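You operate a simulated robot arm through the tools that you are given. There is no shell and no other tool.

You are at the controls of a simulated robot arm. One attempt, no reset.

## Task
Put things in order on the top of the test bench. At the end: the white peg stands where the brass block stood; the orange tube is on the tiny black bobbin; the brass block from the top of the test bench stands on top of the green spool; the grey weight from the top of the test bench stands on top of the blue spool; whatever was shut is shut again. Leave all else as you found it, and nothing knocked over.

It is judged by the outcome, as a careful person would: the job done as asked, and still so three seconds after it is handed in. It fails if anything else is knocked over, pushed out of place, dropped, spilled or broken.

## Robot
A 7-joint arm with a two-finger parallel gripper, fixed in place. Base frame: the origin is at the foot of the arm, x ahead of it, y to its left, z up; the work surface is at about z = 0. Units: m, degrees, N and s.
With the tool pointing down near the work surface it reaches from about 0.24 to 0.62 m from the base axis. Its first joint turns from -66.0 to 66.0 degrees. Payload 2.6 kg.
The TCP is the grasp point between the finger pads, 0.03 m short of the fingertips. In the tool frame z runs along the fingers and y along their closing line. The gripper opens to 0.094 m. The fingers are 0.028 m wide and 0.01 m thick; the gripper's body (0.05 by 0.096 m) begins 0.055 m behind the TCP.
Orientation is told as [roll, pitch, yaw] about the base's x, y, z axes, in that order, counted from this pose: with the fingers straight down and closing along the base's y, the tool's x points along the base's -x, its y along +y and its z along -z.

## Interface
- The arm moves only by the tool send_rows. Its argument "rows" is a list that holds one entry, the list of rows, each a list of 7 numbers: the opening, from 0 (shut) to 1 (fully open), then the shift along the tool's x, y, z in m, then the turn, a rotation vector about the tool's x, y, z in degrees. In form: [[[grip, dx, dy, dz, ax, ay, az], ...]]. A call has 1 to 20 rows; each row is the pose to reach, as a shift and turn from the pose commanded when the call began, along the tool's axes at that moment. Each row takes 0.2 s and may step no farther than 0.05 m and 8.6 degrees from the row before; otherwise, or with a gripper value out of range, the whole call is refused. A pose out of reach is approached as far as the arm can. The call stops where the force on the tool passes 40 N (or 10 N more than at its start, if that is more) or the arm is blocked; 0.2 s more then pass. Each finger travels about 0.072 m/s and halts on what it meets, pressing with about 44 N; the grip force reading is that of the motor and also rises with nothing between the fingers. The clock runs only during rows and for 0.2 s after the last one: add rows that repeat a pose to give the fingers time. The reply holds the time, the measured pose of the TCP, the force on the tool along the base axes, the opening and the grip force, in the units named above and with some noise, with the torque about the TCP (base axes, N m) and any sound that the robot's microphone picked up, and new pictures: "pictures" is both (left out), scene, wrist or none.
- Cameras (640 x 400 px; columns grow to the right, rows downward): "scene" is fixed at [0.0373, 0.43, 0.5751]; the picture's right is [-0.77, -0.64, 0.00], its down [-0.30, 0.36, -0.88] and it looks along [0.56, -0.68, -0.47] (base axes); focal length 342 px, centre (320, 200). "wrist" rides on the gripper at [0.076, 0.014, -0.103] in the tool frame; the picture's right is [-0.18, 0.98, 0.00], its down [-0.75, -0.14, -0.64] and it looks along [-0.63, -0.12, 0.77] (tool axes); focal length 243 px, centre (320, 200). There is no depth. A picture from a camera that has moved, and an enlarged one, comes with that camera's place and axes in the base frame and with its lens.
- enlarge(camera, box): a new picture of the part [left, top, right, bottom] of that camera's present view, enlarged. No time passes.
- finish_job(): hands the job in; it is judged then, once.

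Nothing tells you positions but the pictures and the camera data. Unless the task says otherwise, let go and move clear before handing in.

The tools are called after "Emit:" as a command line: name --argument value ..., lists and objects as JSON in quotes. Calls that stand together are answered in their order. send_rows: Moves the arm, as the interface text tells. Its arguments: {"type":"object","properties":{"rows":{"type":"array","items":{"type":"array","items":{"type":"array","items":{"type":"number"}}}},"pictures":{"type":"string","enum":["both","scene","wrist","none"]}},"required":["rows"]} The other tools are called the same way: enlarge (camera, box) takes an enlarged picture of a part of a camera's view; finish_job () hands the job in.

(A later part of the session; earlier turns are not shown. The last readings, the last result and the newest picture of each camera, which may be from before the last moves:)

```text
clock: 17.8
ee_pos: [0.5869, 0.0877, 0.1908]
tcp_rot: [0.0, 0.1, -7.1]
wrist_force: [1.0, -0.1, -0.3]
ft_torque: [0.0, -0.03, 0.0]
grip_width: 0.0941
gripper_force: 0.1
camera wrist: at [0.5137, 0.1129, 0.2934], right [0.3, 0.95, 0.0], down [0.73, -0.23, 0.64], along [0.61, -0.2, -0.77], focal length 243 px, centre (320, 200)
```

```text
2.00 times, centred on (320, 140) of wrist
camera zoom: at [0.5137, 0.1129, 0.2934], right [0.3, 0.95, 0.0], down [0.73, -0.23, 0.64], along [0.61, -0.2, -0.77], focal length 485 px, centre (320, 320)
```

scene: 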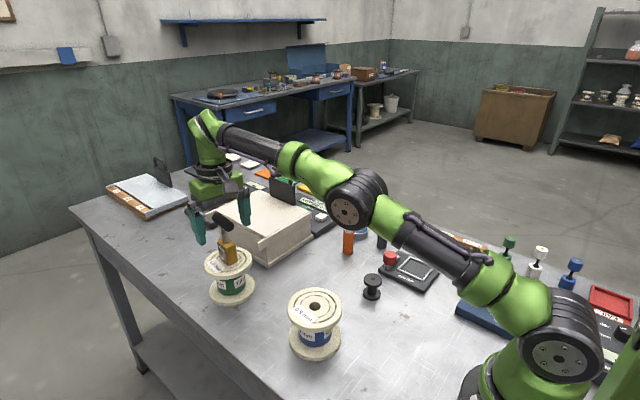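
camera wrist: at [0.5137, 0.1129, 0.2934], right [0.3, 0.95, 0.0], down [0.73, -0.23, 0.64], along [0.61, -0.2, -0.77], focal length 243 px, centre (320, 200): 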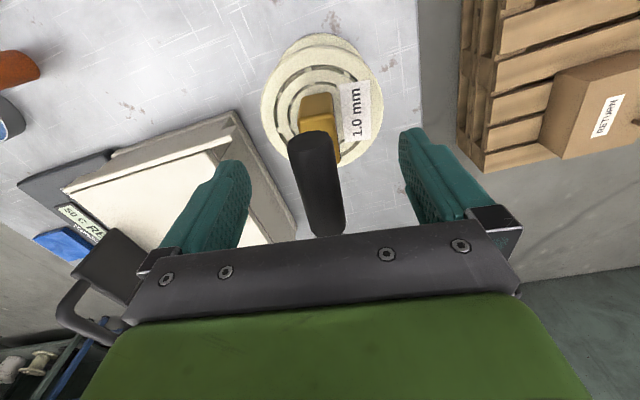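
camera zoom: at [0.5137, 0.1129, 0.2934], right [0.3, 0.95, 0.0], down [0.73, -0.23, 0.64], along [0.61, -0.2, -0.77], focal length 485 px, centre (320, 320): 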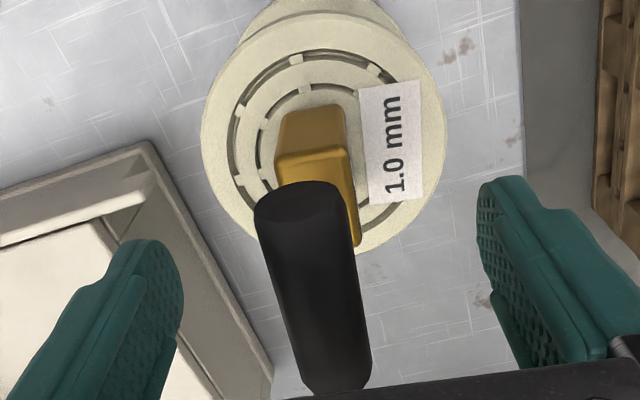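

The block stands upright on the green spool and is released. I'll back the gripper out along the handle's axis and then rise.

Emit:
send_rows --rows '[[[1, 0.015, 0, 0, 0, 0, 0], [1, 0.035, 0, 0, 0, 0, 0], [1, 0.07, 0, -0.005, 0, 0, 0], [1, 0.09, 0, -0.03, 0, 0, 0], [1, 0.09, 0, -0.06, 0, 0, 0], [1, 0.09, 0, -0.06, 0, 0, 0]]]'

Emit:
enlarge --camera "scene" --box '[190, 190, 290, 310]'

```text
clock: 19.2
ee_pos: [0.497, 0.1005, 0.2516]
tcp_rot: [0.0, 0.0, -7.2]
wrist_force: [-0.1, 0.9, 0.3]
ft_torque: [0.0, -0.01, 0.02]
grip_width: 0.0941
gripper_force: 0.1
camera wrist: at [0.4241, 0.1239, 0.3533], right [0.3, 0.95, 0.0], down [0.73, -0.23, 0.64], along [0.61, -0.2, -0.77], focal length 243 px, centre (320, 200)
```

scene: 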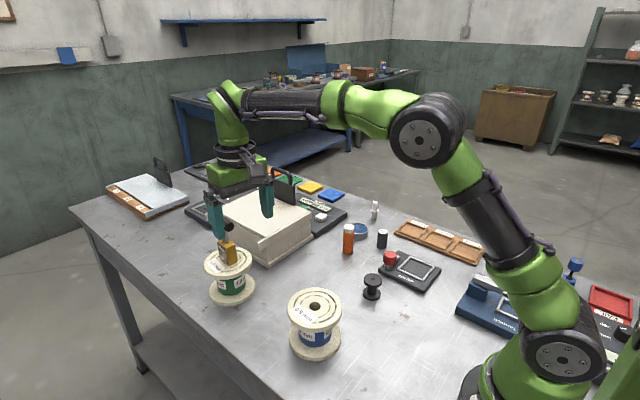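
wrist: 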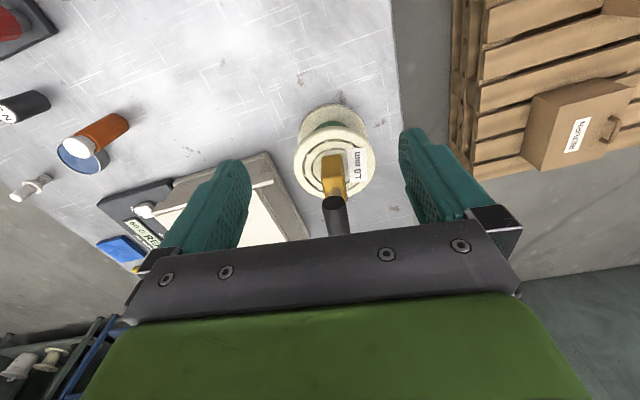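

```text
3.33 times, centred on (240, 250) of scene
camera zoom: at [0.0373, 0.43, 0.5751], right [-0.77, -0.64, 0.0], down [-0.3, 0.36, -0.88], along [0.56, -0.68, -0.47], focal length 1141 px, centre (587, 33)
```

zoom: 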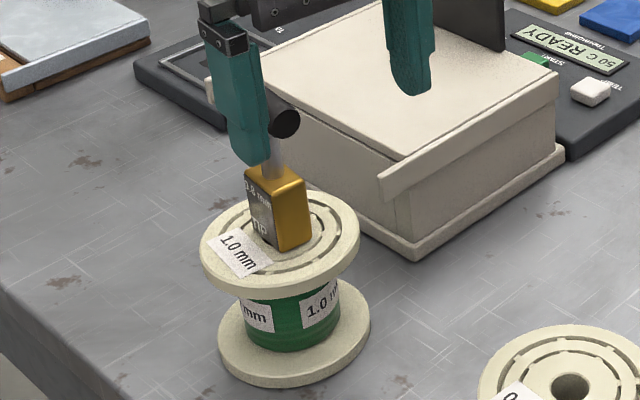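

The block stayed put. Now I move over toward the white peg, turning the tool so its approach is radial there.

Emit:
send_rows --rows '[[[1, 0.0003, -0.03, 0.002, 0, 0, 2.5], [1, 0.0007, -0.07, 0.005, 0, 0, 5.2], [1, 0.001, -0.112, 0.008, 0, 0, 8], [1, 0.0014, -0.154, 0.011, 0, 0, 10.9], [1, 0.0017, -0.196, 0.014, 0, 0, 13.8], [1, 0.0021, -0.238, 0.016, 0, 0, 16.7], [1, 0.0024, -0.28, 0.018, 0, 0, 19.6], [1, 0.0028, -0.322, 0.021, 0, 0, 22.5], [1, 0.0031, -0.364, 0.024, 0, 0, 25.4], [1, 0.0034, -0.406, 0.027, 0, 0, 28.3], [1, 0.0037, -0.435, 0.03, 0, 0, 30.5], [1, 0.0038, -0.4549, 0.03, 0, 0, 31.6], [1, 0.0038, -0.4549, 0.03, 0, 0, 31.6]]]'

Emit:
enlarge --camera "wrist" --box '[240, 60, 400, 200]'

```text
clock: 22.0
ee_pos: [0.4385, -0.3494, 0.2195]
tcp_rot: [0.1, 0.0, -38.7]
wrist_force: [-0.7, -0.7, 0.0]
ft_torque: [-0.01, -0.01, 0.0]
grip_width: 0.0941
gripper_force: 0.1
camera wrist: at [0.388, -0.2915, 0.3221], right [0.76, 0.65, 0.0], down [0.5, -0.58, 0.64], along [0.42, -0.49, -0.77], focal length 243 px, centre (320, 200)
```

scene: 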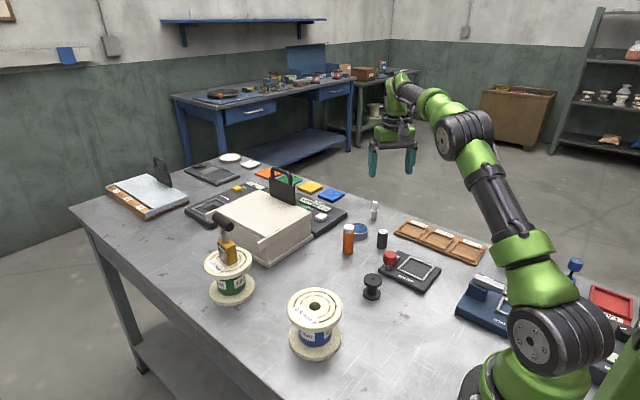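
wrist: 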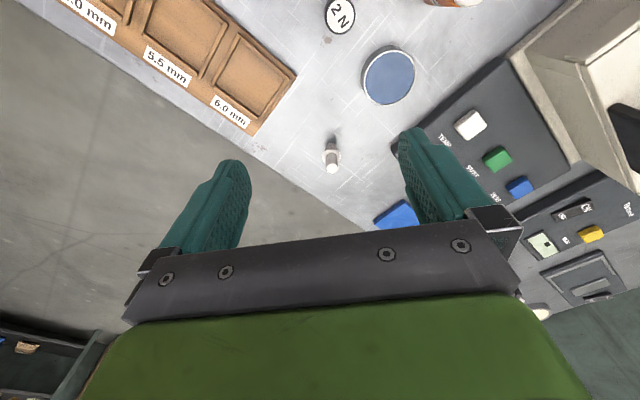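

```text
2.86 times, centred on (320, 130) of wrist
camera zoom: at [0.388, -0.2915, 0.3221], right [0.76, 0.65, 0.0], down [0.5, -0.58, 0.64], along [0.42, -0.49, -0.77], focal length 693 px, centre (320, 400)
```

zoom: 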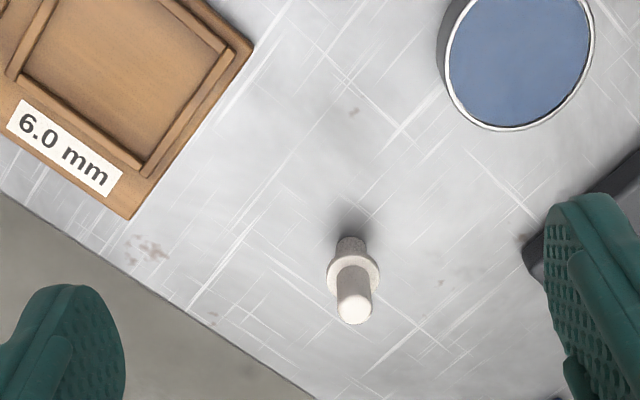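

From here the peg measures about (0.5105,-0.410), 0.655 m from the base axis, which is beyond straight-down reach. I'll tilt the tool outward 18° and hover above it with the gripper partly open.

Emit:
send_rows --rows '[[[0.8, -0.018, -0.0005, 0.02, 0, -4.5, 0], [0.6, -0.036, -0.001, 0.04, 0, -9, 0], [0.6, -0.054, -0.0013, 0.06, 0, -13.5, 0], [0.6, -0.072, -0.0017, 0.08, 0, -18, 0], [0.6, -0.0876, -0.0021, 0.0995, 0, -18, 0], [0.6, -0.0876, -0.0021, 0.0995, 0, -18, 0]]]'

Emit:
enlarge --camera "wrist" --box '[200, 60, 440, 230]'

Emit:
enlarge --camera "scene" --box '[320, 130, 440, 260]'

```text
clock: 23.4
ee_pos: [0.505, -0.4062, 0.1206]
tcp_rot: [0.1, -18.0, -38.7]
wrist_force: [0.2, 0.1, 0.0]
ft_torque: [0.0, 0.04, 0.02]
grip_width: 0.0562
gripper_force: 0.1
camera wrist: at [0.4333, -0.3298, 0.1942], right [0.75, 0.66, 0.06], down [0.32, -0.43, 0.84], along [0.58, -0.62, -0.53], focal length 243 px, centre (320, 200)
```

scene: 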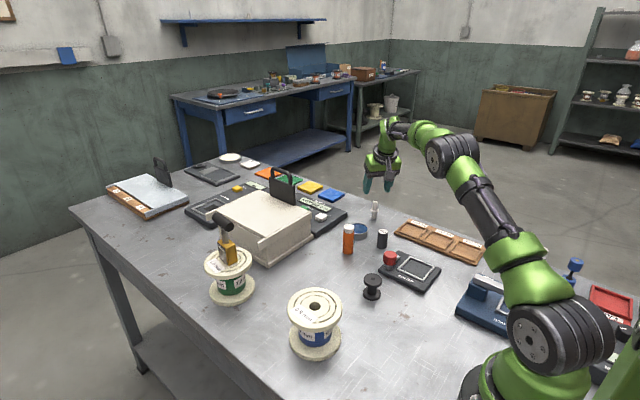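
wrist: 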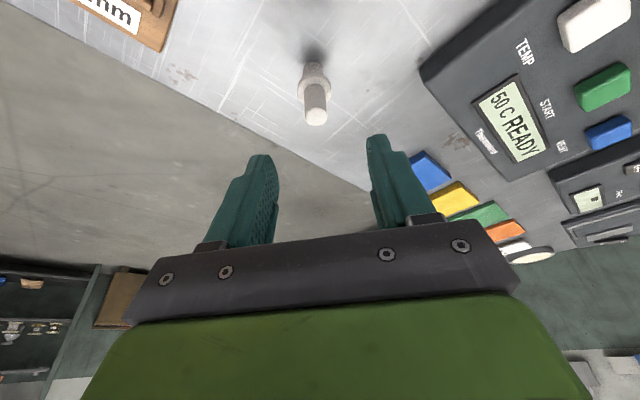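

```text
2.35 times, centred on (320, 145) of wrist
camera zoom: at [0.4333, -0.3298, 0.1942], right [0.75, 0.66, 0.06], down [0.32, -0.43, 0.84], along [0.58, -0.62, -0.53], focal length 571 px, centre (320, 329)
```

zoom: 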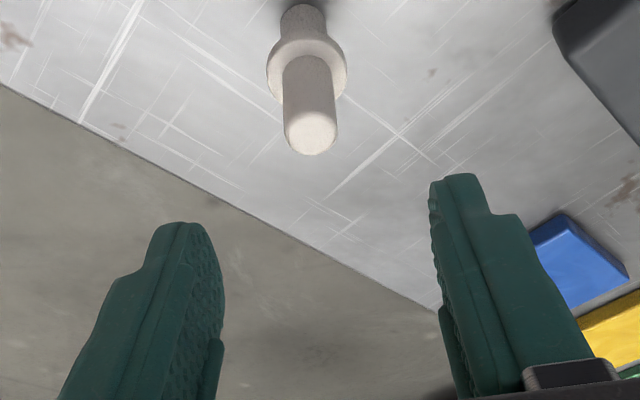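

```text
3.08 times, centred on (380, 195) of scene
camera zoom: at [0.0373, 0.43, 0.5751], right [-0.77, -0.64, 0.0], down [-0.3, 0.36, -0.88], along [0.56, -0.68, -0.47], focal length 1054 px, centre (135, 215)
```

zoom: 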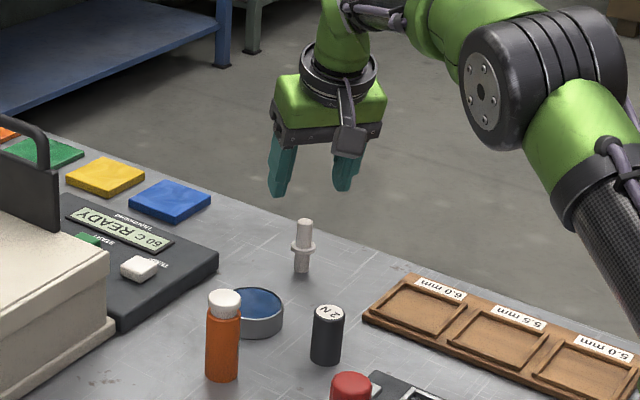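

The peg sits almost exactly on the tool's mid-plane, so I'll descend vertically until the fingertips are around the peg's upper shaft, above its collar.

Emit:
send_rows --rows '[[[0.6, 0.0057, 0.0008, 0.0174, 0, 0, 0], [0.6, 0.0113, 0.0008, 0.0349, 0, 0, 0], [0.6, 0.017, 0.0008, 0.0523, 0, 0, 0], [0.6, 0.017, 0.0008, 0.0523, 0, 0, 0]]]'

Emit:
enlarge --camera "wrist" --box '[200, 60, 440, 230]'

Emit:
enlarge --camera "scene" --box '[340, 160, 420, 240]'

```text
clock: 24.4
ee_pos: [0.5065, -0.4064, 0.0667]
tcp_rot: [0.0, -18.0, -38.7]
wrist_force: [1.3, 0.4, 1.0]
ft_torque: [0.04, -0.01, -0.01]
grip_width: 0.0564
gripper_force: 0.0
camera wrist: at [0.4345, -0.3293, 0.1402], right [0.75, 0.66, 0.06], down [0.32, -0.43, 0.84], along [0.58, -0.62, -0.53], focal length 243 px, centre (320, 200)
```

scene: 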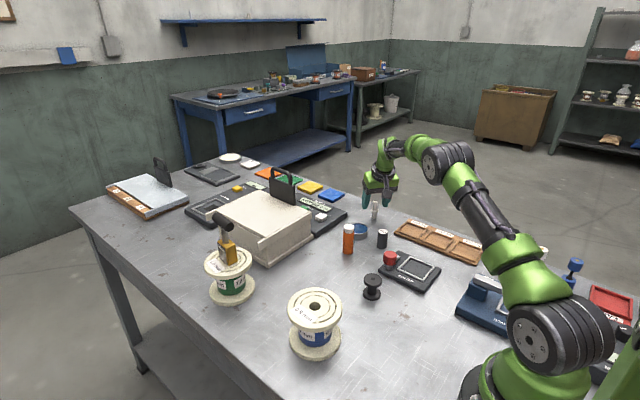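
wrist: 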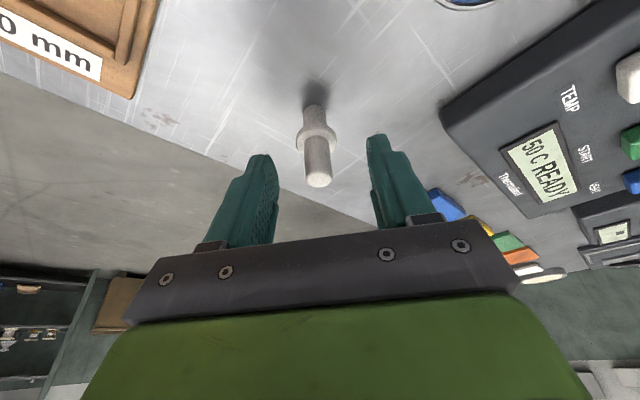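

```text
2.35 times, centred on (320, 145) of wrist
camera zoom: at [0.4345, -0.3293, 0.1402], right [0.75, 0.66, 0.06], down [0.32, -0.43, 0.84], along [0.58, -0.62, -0.53], focal length 571 px, centre (320, 329)
```

zoom: 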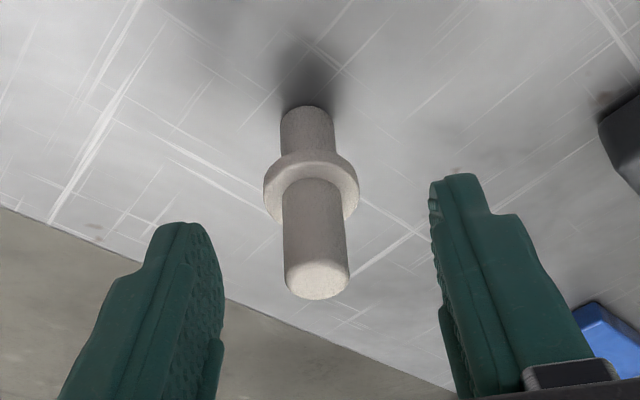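

```text
5.00 times, centred on (380, 200) of scene
camera zoom: at [0.0373, 0.43, 0.5751], right [-0.77, -0.64, 0.0], down [-0.3, 0.36, -0.88], along [0.56, -0.68, -0.47], focal length 1712 px, centre (20, 200)
```

zoom: 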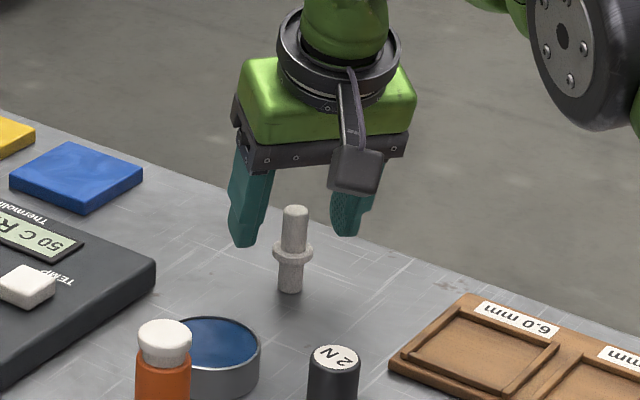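

Alignment is within about 1 mm. I'll nudge sideways 1 mm, go 2 mm lower and close on the peg's shaft.

Emit:
send_rows --rows '[[[0.6, 0.0006, -0.001, 0.0019, 0, 0, 0], [0.45, 0.0006, -0.001, 0.0019, 0, 0, 0], [0.3, 0.0006, -0.001, 0.0019, 0, 0, 0], [0.15, 0.0006, -0.001, 0.0019, 0, 0, 0], [0, 0.0006, -0.001, 0.0019, 0, 0, 0], [0, 0.0006, -0.001, 0.0019, 0, 0, 0]]]'

Emit:
enlarge --camera "wrist" --box '[200, 60, 440, 230]'

Emit:
enlarge --camera "scene" --box '[340, 160, 420, 240]'

```text
clock: 25.8
ee_pos: [0.5051, -0.4064, 0.0653]
tcp_rot: [0.0, -17.9, -38.7]
wrist_force: [-0.2, 0.7, -0.1]
ft_torque: [-0.02, 0.0, 0.01]
grip_width: 0.0129
gripper_force: 44.4
camera wrist: at [0.4336, -0.3302, 0.1385], right [0.75, 0.66, 0.06], down [0.32, -0.43, 0.84], along [0.58, -0.62, -0.53], focal length 243 px, centre (320, 200)
```

scene: 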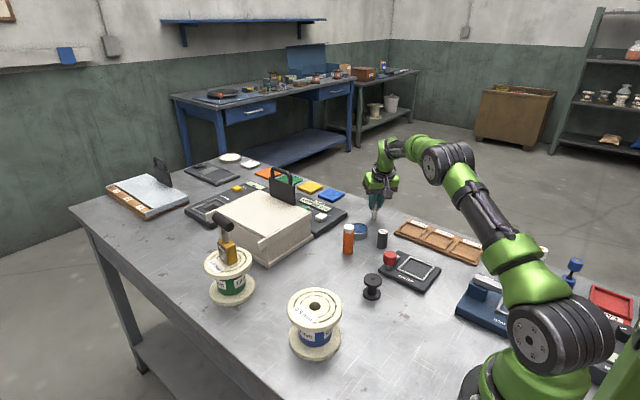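
wrist: 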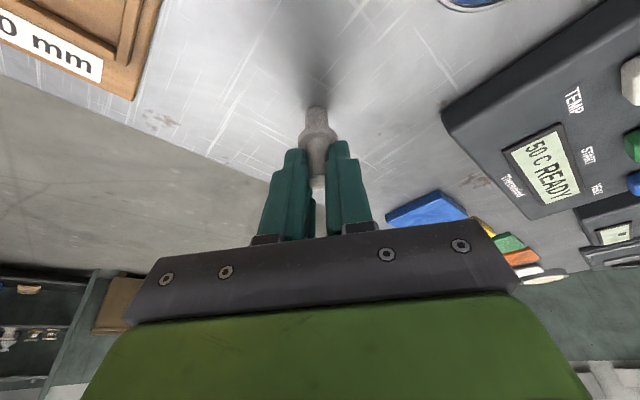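

```text
2.35 times, centred on (320, 145) of wrist
camera zoom: at [0.4336, -0.3302, 0.1385], right [0.75, 0.66, 0.06], down [0.32, -0.43, 0.84], along [0.58, -0.62, -0.53], focal length 571 px, centre (320, 329)
```

zoom: 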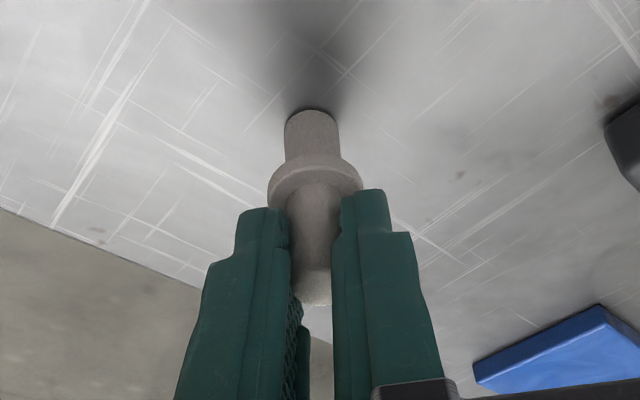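

```text
5.00 times, centred on (380, 200) of scene
camera zoom: at [0.0373, 0.43, 0.5751], right [-0.77, -0.64, 0.0], down [-0.3, 0.36, -0.88], along [0.56, -0.68, -0.47], focal length 1712 px, centre (20, 200)
```

zoom: 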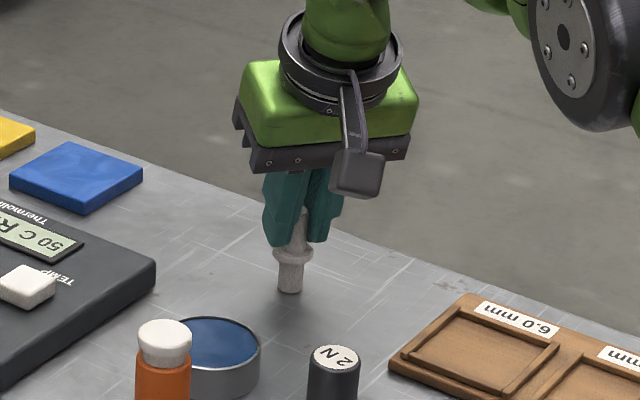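

The peg is held at its shaft (13 mm). I'll lift it straight up and check it stays upright.

Emit:
send_rows --rows '[[[0, -0.0031, 0, -0.0095, 0, 0, 0], [0, -0.0093, 0, -0.0285, 0, 0, 0], [0, -0.0185, 0, -0.0571, 0, 0, 0], [0, -0.0278, 0, -0.0856, 0, 0, 0], [0, -0.0371, 0, -0.1141, 0, 0, 0], [0, -0.0371, 0, -0.1141, 0, 0, 0]]]'

Emit:
enlarge --camera "wrist" --box '[200, 60, 440, 230]'

Emit:
enlarge --camera "scene" --box '[340, 120, 440, 240]'

```text
clock: 27.2
ee_pos: [0.5039, -0.4083, 0.1851]
tcp_rot: [0.0, -18.0, -38.7]
wrist_force: [-0.6, 0.3, -0.1]
ft_torque: [-0.02, 0.03, 0.03]
grip_width: 0.0133
gripper_force: 43.9
camera wrist: at [0.4313, -0.3309, 0.2586], right [0.75, 0.66, 0.06], down [0.32, -0.43, 0.84], along [0.58, -0.62, -0.53], focal length 243 px, centre (320, 200)
```

scene: 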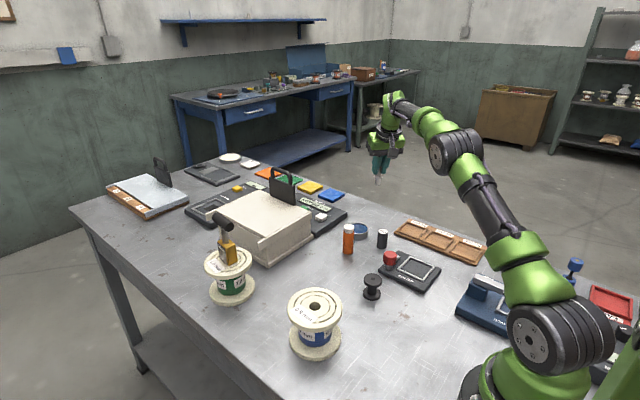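
wrist: 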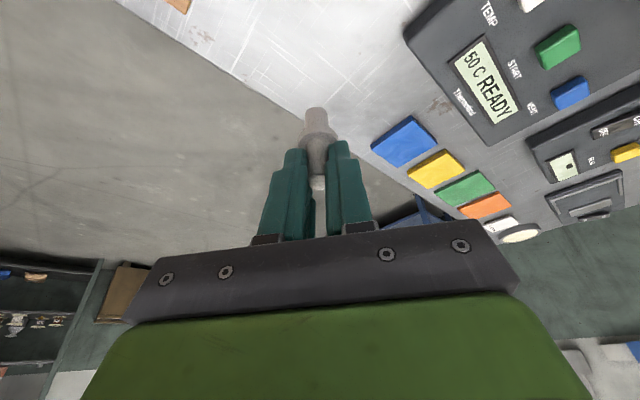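

```text
2.35 times, centred on (320, 145) of wrist
camera zoom: at [0.4313, -0.3309, 0.2586], right [0.75, 0.66, 0.06], down [0.32, -0.43, 0.84], along [0.58, -0.62, -0.53], focal length 571 px, centre (320, 329)
```

zoom: 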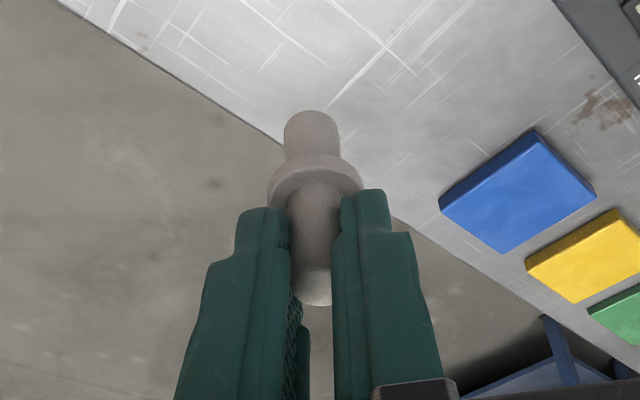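

```text
3.33 times, centred on (390, 180) of scene
camera zoom: at [0.0373, 0.43, 0.5751], right [-0.77, -0.64, 0.0], down [-0.3, 0.36, -0.88], along [0.56, -0.68, -0.47], focal length 1141 px, centre (87, 267)
```

zoom: 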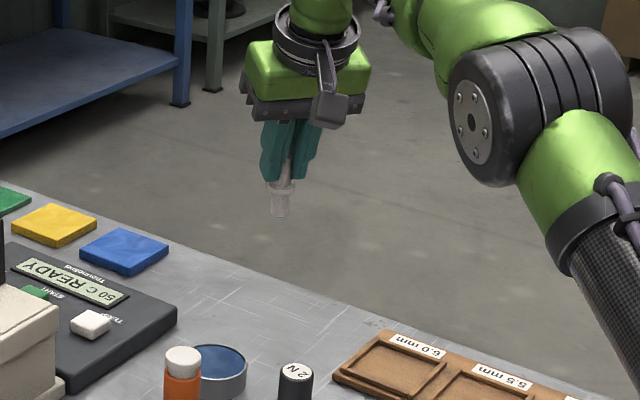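

The peg sits unchanged in the grip. Next I swing it about the vertical to above the brass block's old place, near (0.450,-0.0895), keeping it upright.

Emit:
send_rows --rows '[[[0, 0.0141, 0.0125, -0.0046, -0.509, 0, -1.566], [0, 0.0422, 0.0376, -0.0137, -1.527, 0, -4.699], [0, 0.0703, 0.0627, -0.0229, -2.545, 0, -7.832], [0, 0.0984, 0.0878, -0.032, -3.563, 0, -10.965], [0, 0.1266, 0.1129, -0.0411, -4.581, 0, -14.098], [0, 0.1547, 0.138, -0.0503, -5.599, 0, -17.231], [0, 0.1828, 0.1631, -0.0594, -6.617, 0, -20.363], [0, 0.211, 0.1882, -0.0686, -7.635, 0, -23.496], [0, 0.2274, 0.2028, -0.0739, -8.229, 0, -25.324], [0, 0.2344, 0.2091, -0.0762, -8.483, 0, -26.107], [0, 0.2344, 0.2091, -0.0762, -8.483, 0, -26.107]]]'

Emit:
enlarge --camera "wrist" --box '[200, 60, 440, 230]'

Emit:
enlarge --camera "scene" --box '[260, 150, 400, 290]'

```text
clock: 29.6
ee_pos: [0.4441, -0.0901, 0.1837]
tcp_rot: [0.1, -18.0, -11.2]
wrist_force: [0.5, 0.2, 0.0]
ft_torque: [0.0, 0.03, 0.0]
grip_width: 0.0132
gripper_force: 43.8
camera wrist: at [0.3455, -0.0559, 0.2578], right [0.36, 0.93, 0.06], down [0.48, -0.24, 0.84], along [0.8, -0.28, -0.53], focal length 243 px, centre (320, 200)
```

scene: 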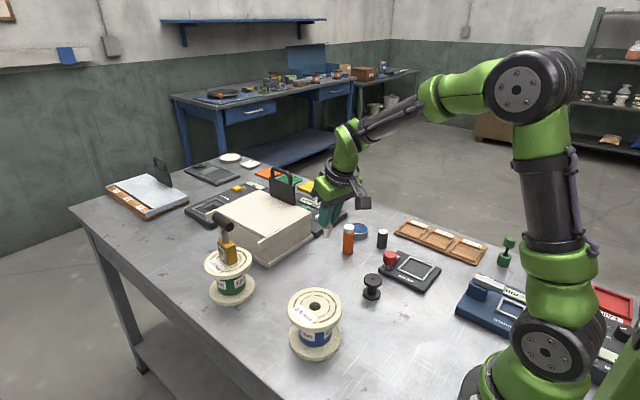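
wrist: 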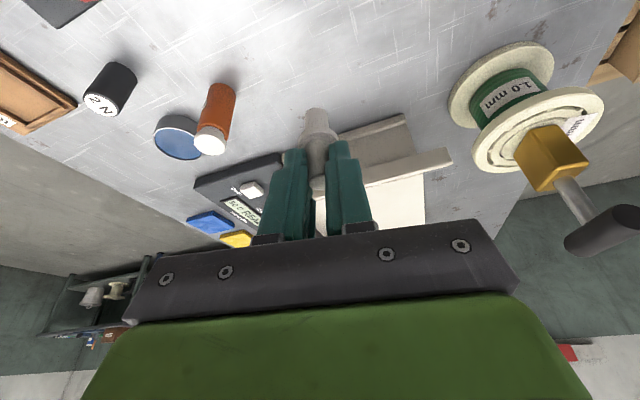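

```text
2.35 times, centred on (320, 145) of wrist
camera zoom: at [0.3455, -0.0559, 0.2578], right [0.36, 0.93, 0.06], down [0.48, -0.24, 0.84], along [0.8, -0.28, -0.53], focal length 571 px, centre (320, 329)
```

zoom: 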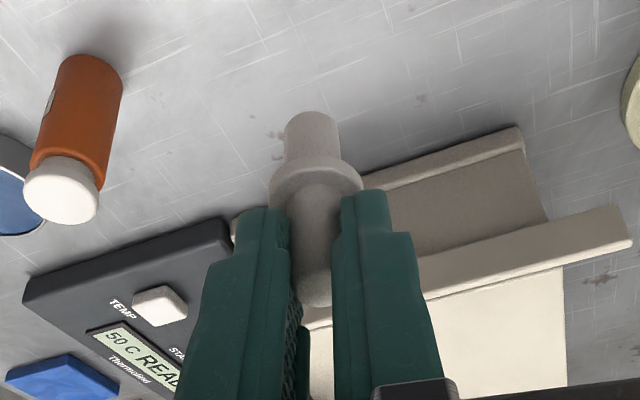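

```text
2.86 times, centred on (330, 220) of scene
camera zoom: at [0.0373, 0.4301, 0.5751], right [-0.77, -0.64, 0.0], down [-0.3, 0.36, -0.88], along [0.56, -0.68, -0.47], focal length 978 px, centre (291, 143)
```

zoom: 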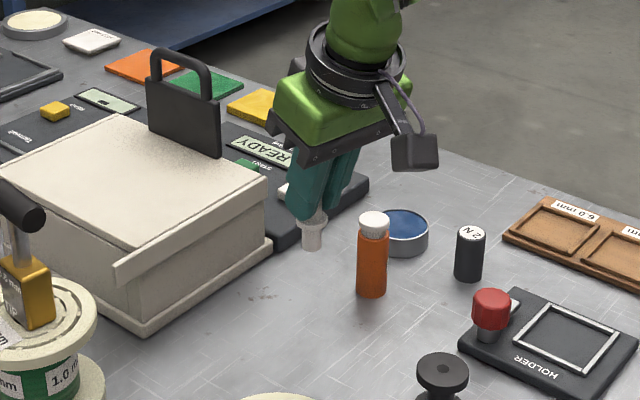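

The peg is over its target spot. I'll lower it nearly to the bench surface.

Emit:
send_rows --rows '[[[0, 0.0093, 0.0002, 0.0278, 0, 0, 0], [0, 0.0185, 0.0004, 0.0555, 0, 0, 0], [0, 0.0278, 0.0006, 0.0833, 0, 0, 0], [0, 0.034, 0.0007, 0.102, 0, 0, 0], [0, 0.037, 0.0007, 0.111, 0, 0, 0], [0, 0.037, 0.0007, 0.111, 0, 0, 0]]]'

Emit:
enlarge --camera "scene" --box '[280, 200, 380, 300]'

Emit:
enlarge --camera "wrist" --box '[200, 60, 440, 230]'

```text
clock: 31.0
ee_pos: [0.443, -0.0888, 0.0674]
tcp_rot: [0.0, -18.0, -11.4]
wrist_force: [0.5, -0.3, -1.5]
ft_torque: [-0.04, 0.0, 0.02]
grip_width: 0.0135
gripper_force: 43.8
camera wrist: at [0.3441, -0.0542, 0.141], right [0.36, 0.93, 0.06], down [0.48, -0.24, 0.84], along [0.8, -0.28, -0.53], focal length 243 px, centre (320, 200)
```

scene: 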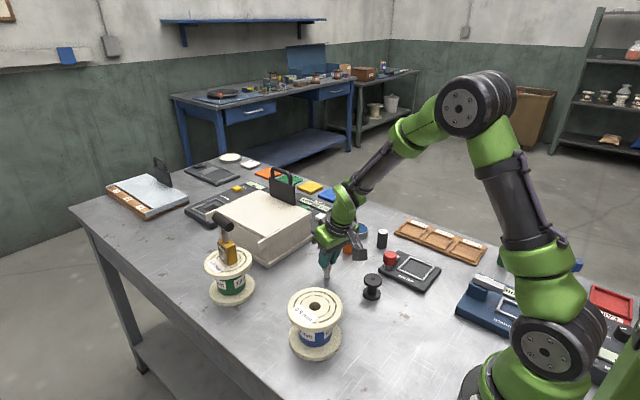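
wrist: 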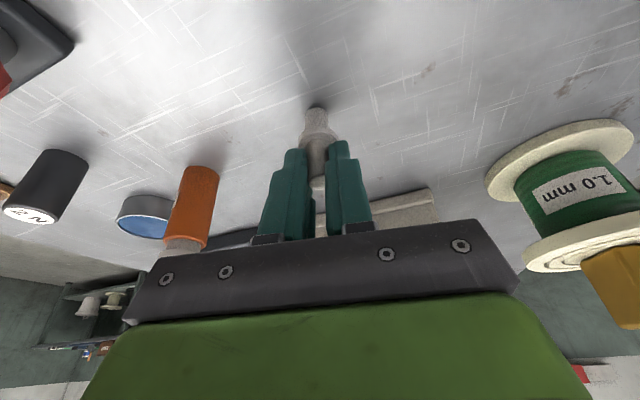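

```text
4.00 times, centred on (330, 250) of scene
camera zoom: at [0.0373, 0.43, 0.5751], right [-0.77, -0.64, 0.0], down [-0.3, 0.36, -0.88], along [0.56, -0.68, -0.47], focal length 1370 px, centre (280, 0)
```

zoom: 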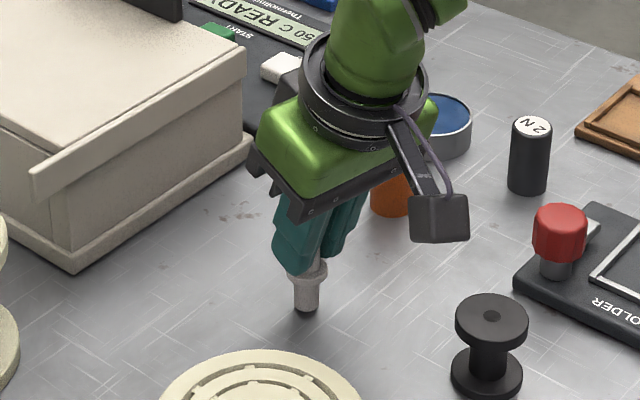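

```text
2.35 times, centred on (320, 145) of wrist
camera zoom: at [0.3441, -0.0542, 0.141], right [0.36, 0.93, 0.06], down [0.48, -0.24, 0.84], along [0.8, -0.28, -0.53], focal length 571 px, centre (320, 329)
```

zoom: 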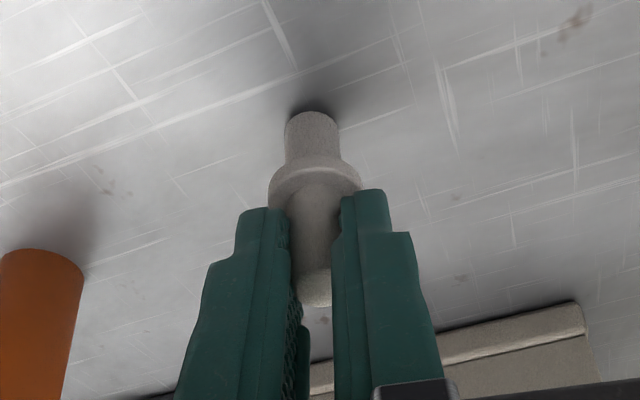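

The peg's base now lines up with where the block's base centre was in the scene picture. I'll lower the last few millimetres until it touches.

Emit:
send_rows --rows '[[[0, 0.0003, 0, 0.00095, 0, 0, 0], [0, 0.0006, 0, 0.0019, 0, 0, 0], [0, 0.0006, 0, 0.0019, 0, 0, 0]]]' --pictures "none"

```text
clock: 31.8
ee_pos: [0.4428, -0.0889, 0.0655]
tcp_rot: [0.0, -18.0, -11.3]
wrist_force: [0.2, 0.9, -0.4]
ft_torque: [-0.05, 0.01, 0.01]
grip_width: 0.0133
gripper_force: 44.3
```

Emit:
send_rows --rows '[[[0, 0.00015, 0, 0.0005, 0, 0, 0], [0, 0.0003, 0, 0.001, 0, 0, 0], [0, 0.0003, 0, 0.001, 0, 0, 0]]]' --pictures "none"

```text
clock: 32.6
ee_pos: [0.4432, -0.0887, 0.0656]
tcp_rot: [0.0, -18.0, -11.3]
wrist_force: [0.6, 0.5, 0.0]
ft_torque: [0.01, 0.0, -0.04]
grip_width: 0.0132
gripper_force: 44.2
```

Back at the original grasp height with no force yet; I'll take one more half-millimetre step to confirm contact.

Emit:
send_rows --rows '[[[0, 0.00015, 0, 0.0005, 0, 0, 0], [0, 0.0003, 0, 0.001, 0, 0, 0], [0, 0.0003, 0, 0.001, 0, 0, 0]]]' --pictures "none"

```text
clock: 33.4
ee_pos: [0.4421, -0.0889, 0.0647]
tcp_rot: [-0.1, -18.1, -11.4]
wrist_force: [-1.3, -0.5, 5.0]
ft_torque: [-0.02, 0.01, -0.03]
grip_width: 0.0134
gripper_force: 43.9
```

Contact at 5 N, so the peg is standing. I'll release it and check before rising.

Emit:
send_rows --rows '[[[0, -0.00015, 0, -0.0005, 0, 0, 0], [0.25, -0.00015, 0, -0.0005, 0, 0, 0], [0.4, -0.00015, 0, -0.0005, 0, 0, 0], [0.6, -0.00015, 0, -0.0005, 0, 0, 0], [0.6, -0.00015, 0, -0.0005, 0, 0, 0]]]'

Emit:
enlarge --camera "wrist" --box '[200, 60, 440, 230]'

Emit:
enlarge --camera "scene" --box '[280, 200, 380, 300]'

```text
clock: 34.6
ee_pos: [0.4434, -0.0875, 0.0634]
tcp_rot: [0.1, -18.1, -11.2]
wrist_force: [0.5, 0.6, 0.9]
ft_torque: [0.0, 0.02, 0.01]
grip_width: 0.0565
gripper_force: 0.0
camera wrist: at [0.3435, -0.0541, 0.1381], right [0.36, 0.93, 0.06], down [0.48, -0.24, 0.84], along [0.8, -0.28, -0.53], focal length 243 px, centre (320, 200)
```

scene: 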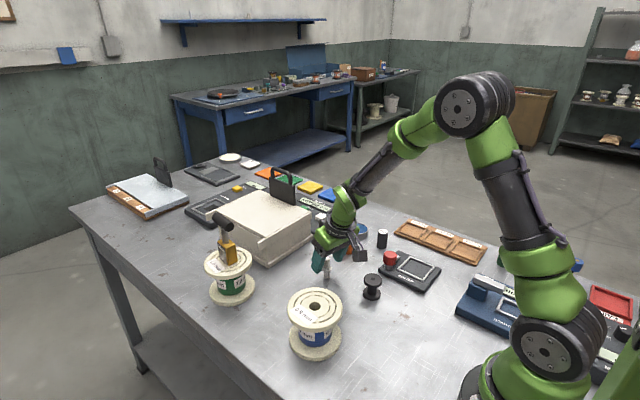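
wrist: 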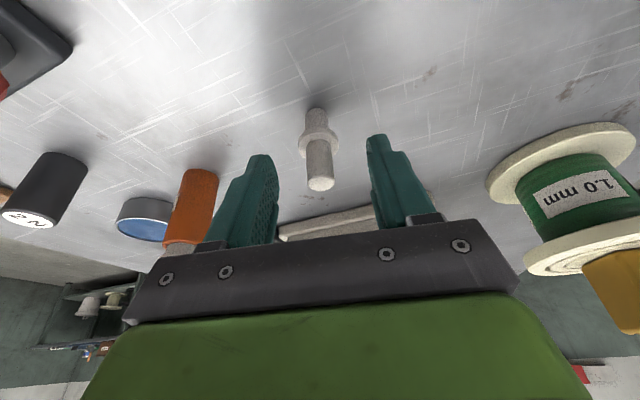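

```text
2.35 times, centred on (320, 145) of wrist
camera zoom: at [0.3435, -0.0541, 0.1381], right [0.36, 0.93, 0.06], down [0.48, -0.24, 0.84], along [0.8, -0.28, -0.53], focal length 571 px, centre (320, 329)
```

zoom: 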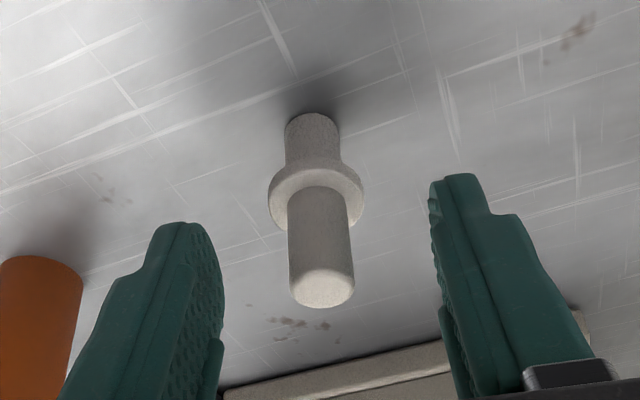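

```text
4.00 times, centred on (330, 250) of scene
camera zoom: at [0.0373, 0.43, 0.5751], right [-0.77, -0.64, 0.0], down [-0.3, 0.36, -0.88], along [0.56, -0.68, -0.47], focal length 1370 px, centre (280, 0)
```

zoom: 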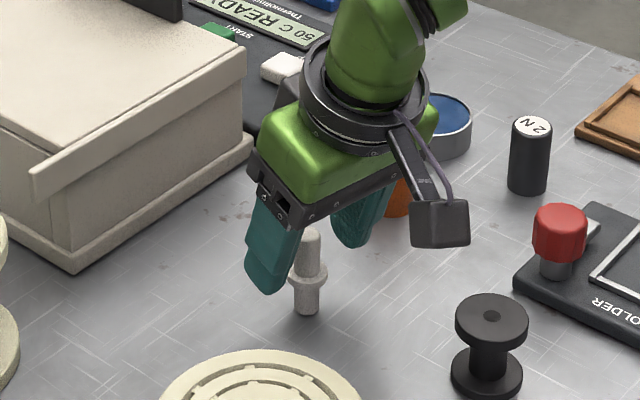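

The peg stands upright and free at the block's old spot. I'll rise straight up away from it.

Emit:
send_rows --rows '[[[0.6, -0.0062, 0, -0.019, 0, 0, 0], [0.6, -0.0155, 0, -0.0476, 0, 0, 0], [0.6, -0.0278, 0, -0.0856, 0, 0, 0], [0.6, -0.0402, 0, -0.1236, 0, 0, 0], [0.6, -0.0464, 0, -0.1427, 0, 0, 0], [0.6, -0.0464, 0, -0.1427, 0, 0, 0]]]'

Emit:
enlarge --camera "scene" --box '[280, 200, 400, 320]'

```text
clock: 36.0
ee_pos: [0.4404, -0.0888, 0.2142]
tcp_rot: [0.0, -17.9, -11.3]
wrist_force: [-0.8, 0.1, -0.3]
ft_torque: [-0.04, 0.01, 0.0]
grip_width: 0.0562
gripper_force: 0.1
camera wrist: at [0.3421, -0.0546, 0.2883], right [0.36, 0.93, 0.06], down [0.48, -0.24, 0.84], along [0.8, -0.28, -0.53], focal length 243 px, centre (320, 200)
```

scene: 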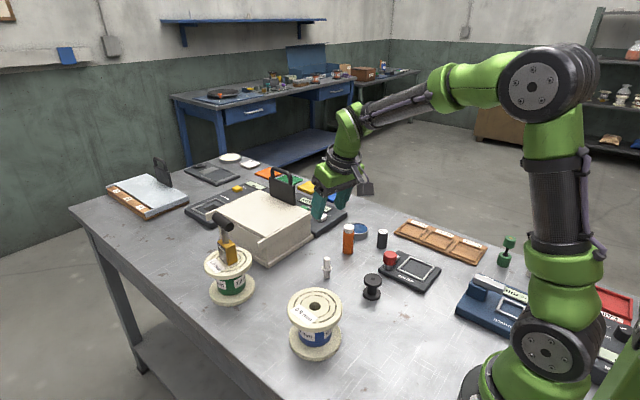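
wrist: 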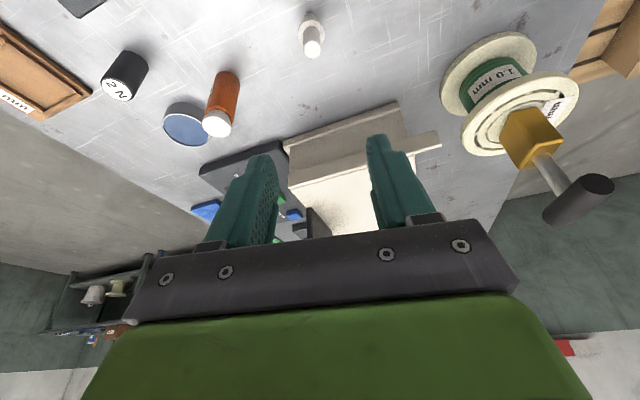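

```text
3.33 times, centred on (340, 260) of scene
camera zoom: at [0.0373, 0.43, 0.5751], right [-0.77, -0.64, 0.0], down [-0.3, 0.36, -0.88], along [0.56, -0.68, -0.47], focal length 1141 px, centre (253, 0)
```

zoom: 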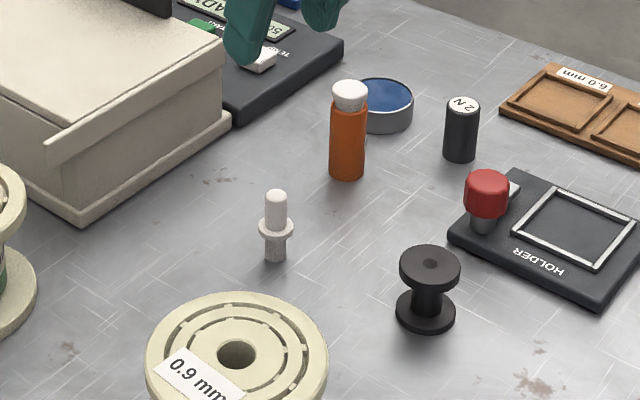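

The peg is standing well. Now I untilt the tool and move toward the "2 N" weight.

Emit:
send_rows --rows '[[[0.6, 0.0047, -0.0265, -0.0015, 0, 4.5, 0], [0.6, 0.0094, -0.053, -0.003, 0, 9, 0], [0.6, 0.0141, -0.0794, -0.0046, 0, 13.5, 0], [0.6, 0.0188, -0.1059, -0.0061, 0, 18, 0], [0.6, 0.0188, -0.1059, -0.0061, 0, 18, 0]]]' --pictures "none"

Emit:
send_rows --rows '[[[0.6, -0.007, -0.024, 0.0135, 0, 0, 6], [0.6, -0.014, -0.048, 0.027, 0, 0, 12], [0.6, -0.021, -0.072, 0.04, 0, 0, 18], [0.6, -0.0282, -0.0958, 0.054, 0, 0, 23.75], [0.6, -0.0282, -0.0958, 0.054, 0, 0, 23.75]]]'

Emit:
enlarge --camera "wrist" --box '[200, 30, 440, 200]'

```text
clock: 37.2
ee_pos: [0.4024, -0.1885, 0.2131]
tcp_rot: [-0.1, 0.0, -11.3]
wrist_force: [0.1, 0.0, 0.1]
ft_torque: [-0.02, 0.0, 0.0]
grip_width: 0.0564
gripper_force: 0.2
```

```text
clock: 38.4
ee_pos: [0.4133, -0.29, 0.1592]
tcp_rot: [0.0, -0.1, -35.2]
wrist_force: [0.3, -0.4, 0.4]
ft_torque: [0.0, 0.02, -0.05]
grip_width: 0.0564
gripper_force: 0.1
camera wrist: at [0.3589, -0.2331, 0.2618], right [0.72, 0.7, 0.0], down [0.54, -0.55, 0.64], along [0.45, -0.46, -0.77], focal length 243 px, centre (320, 200)
```

scene: 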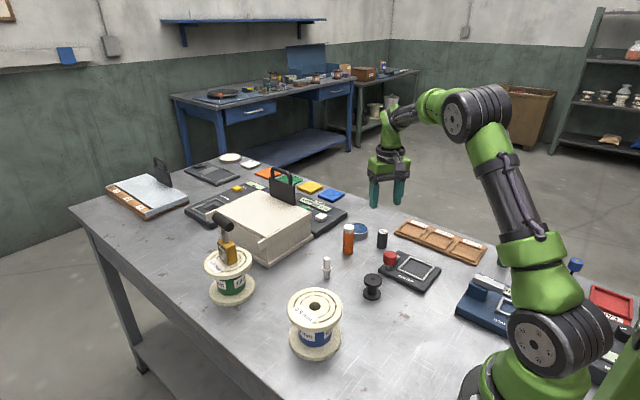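
wrist: 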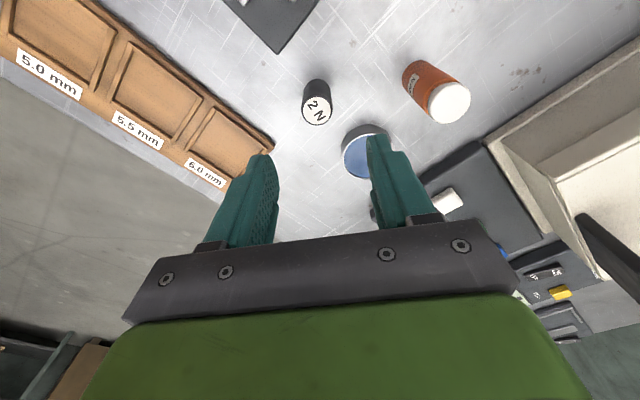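

```text
2.35 times, centred on (320, 115) of wrist
camera zoom: at [0.3589, -0.2331, 0.2618], right [0.72, 0.7, 0.0], down [0.54, -0.55, 0.64], along [0.45, -0.46, -0.77], focal length 571 px, centre (320, 400)
```

zoom: 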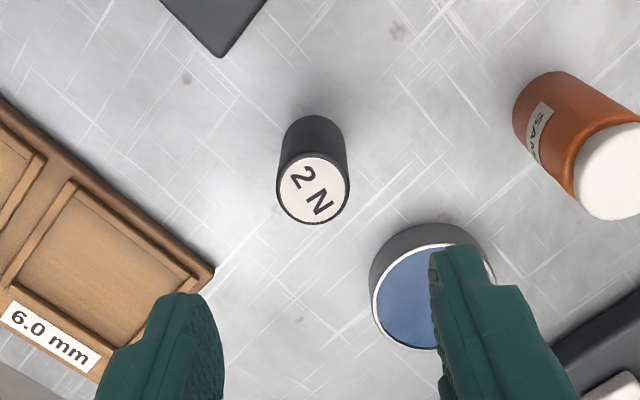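

The weight measures (0.410,-0.2885), and the gripper is nearly over it. I'll centre and descend around it.

Emit:
send_rows --rows '[[[0.6, 0.003, -0.0016, 0.01, 0, 0, 0], [0.6, 0.003, -0.0016, 0.045, 0, 0, 0], [0.6, 0.003, -0.0016, 0.075, 0, 0, 0], [0.6, 0.003, -0.0016, 0.075, 0, 0, 0]]]'

Emit:
enlarge --camera "wrist" --box '[200, 60, 440, 230]'

Emit:
enlarge --camera "scene" --box '[330, 160, 430, 260]'

```text
clock: 39.4
ee_pos: [0.4083, -0.2881, 0.085]
tcp_rot: [0.0, 0.0, -35.1]
wrist_force: [0.3, -0.6, 0.6]
ft_torque: [-0.01, -0.02, -0.03]
grip_width: 0.0565
gripper_force: 0.1
camera wrist: at [0.3541, -0.2326, 0.1863], right [0.72, 0.7, 0.0], down [0.54, -0.55, 0.64], along [0.45, -0.46, -0.77], focal length 243 px, centre (320, 200)
```

scene: 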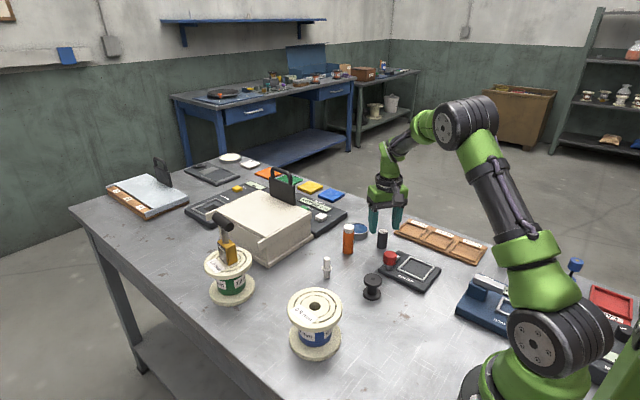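
wrist: 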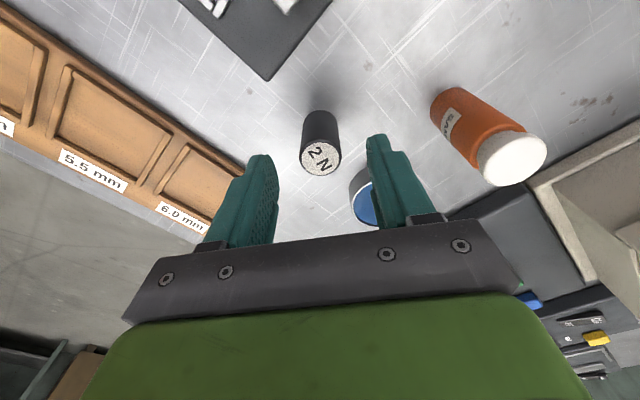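

```text
2.35 times, centred on (320, 145) of wrist
camera zoom: at [0.3541, -0.2326, 0.1863], right [0.72, 0.7, 0.0], down [0.54, -0.55, 0.64], along [0.45, -0.46, -0.77], focal length 571 px, centre (320, 329)
```

zoom: 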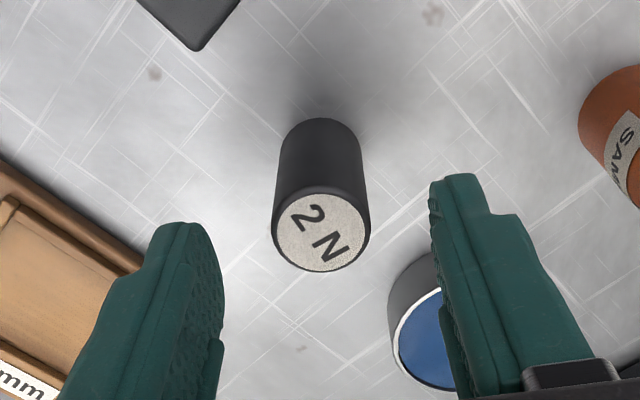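

```text
4.00 times, centred on (380, 210) of scene
camera zoom: at [0.0373, 0.43, 0.5751], right [-0.77, -0.64, 0.0], down [-0.3, 0.36, -0.88], along [0.56, -0.68, -0.47], focal length 1370 px, centre (80, 160)
```

zoom: 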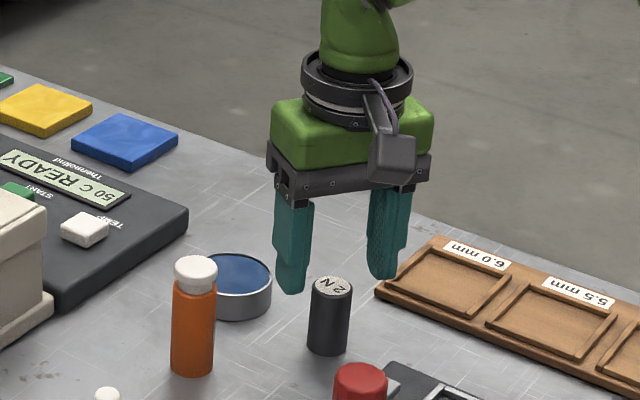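

Weight is centred between the fingers. I'll go down and close on it.

Emit:
send_rows --rows '[[[0.6, -0.0005, 0, 0.02, 0, 0, 0], [0.6, -0.0005, 0, 0.046, 0, 0, 0], [0.6, -0.0005, 0, 0.046, 0, 0, 0], [0.45, -0.0005, 0, 0.046, 0, 0, 0], [0.3, -0.0005, 0, 0.046, 0, 0, 0], [0.1, -0.0005, 0, 0.046, 0, 0, 0], [0, -0.0005, 0, 0.046, 0, 0, 0], [0, -0.0005, 0, 0.046, 0, 0, 0]]]'

Emit:
enlarge --camera "wrist" --box '[200, 60, 440, 230]'

Emit:
enlarge --camera "scene" --box '[330, 180, 430, 280]'

```text
clock: 41.2
ee_pos: [0.4084, -0.2879, 0.0394]
tcp_rot: [-0.1, 0.0, -35.0]
wrist_force: [-0.3, 0.6, 0.2]
ft_torque: [0.01, 0.02, 0.0]
grip_width: 0.0272
gripper_force: 44.3
camera wrist: at [0.3544, -0.2329, 0.1403], right [0.71, 0.7, 0.0], down [0.54, -0.55, 0.64], along [0.45, -0.46, -0.77], focal length 243 px, centre (320, 200)
```

scene: 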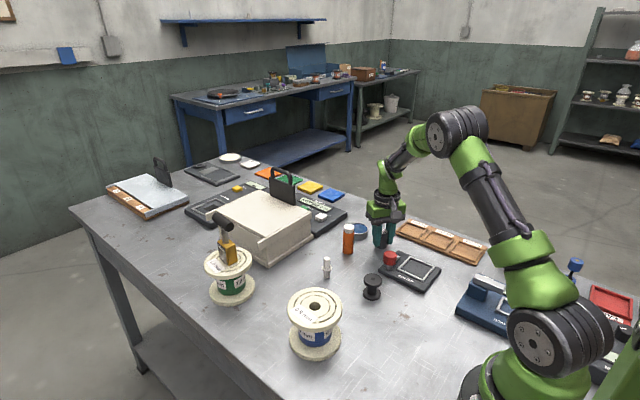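
wrist: 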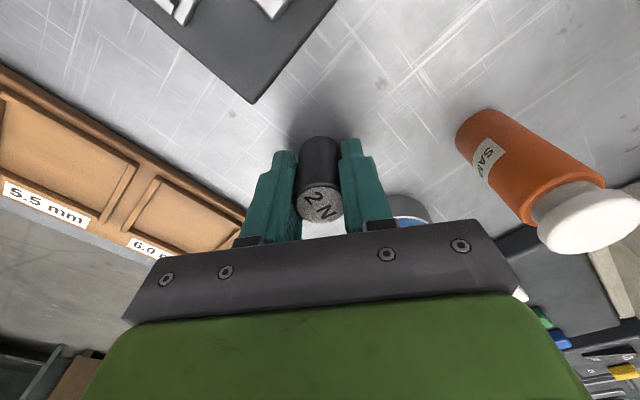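

```text
2.35 times, centred on (320, 145) of wrist
camera zoom: at [0.3544, -0.2329, 0.1403], right [0.71, 0.7, 0.0], down [0.54, -0.55, 0.64], along [0.45, -0.46, -0.77], focal length 571 px, centre (320, 329)
```

zoom: 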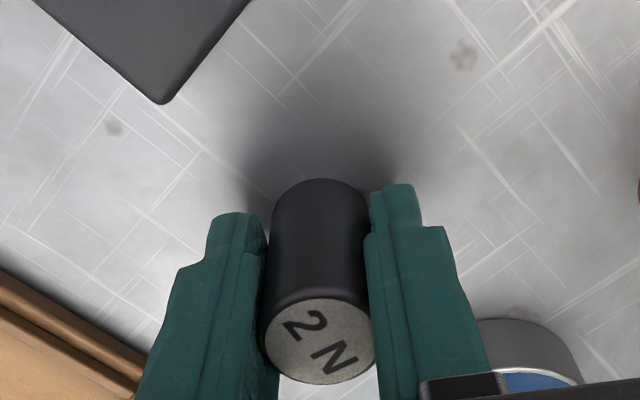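

```text
4.00 times, centred on (380, 230) of scene
camera zoom: at [0.0374, 0.43, 0.5751], right [-0.77, -0.64, 0.0], down [-0.3, 0.36, -0.88], along [0.56, -0.68, -0.47], focal length 1370 px, centre (80, 80)
```

zoom: 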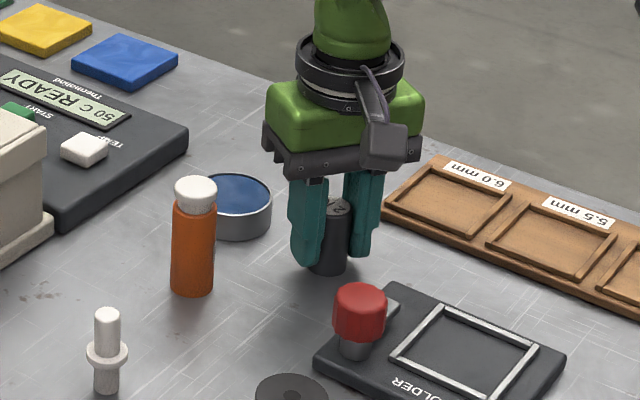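

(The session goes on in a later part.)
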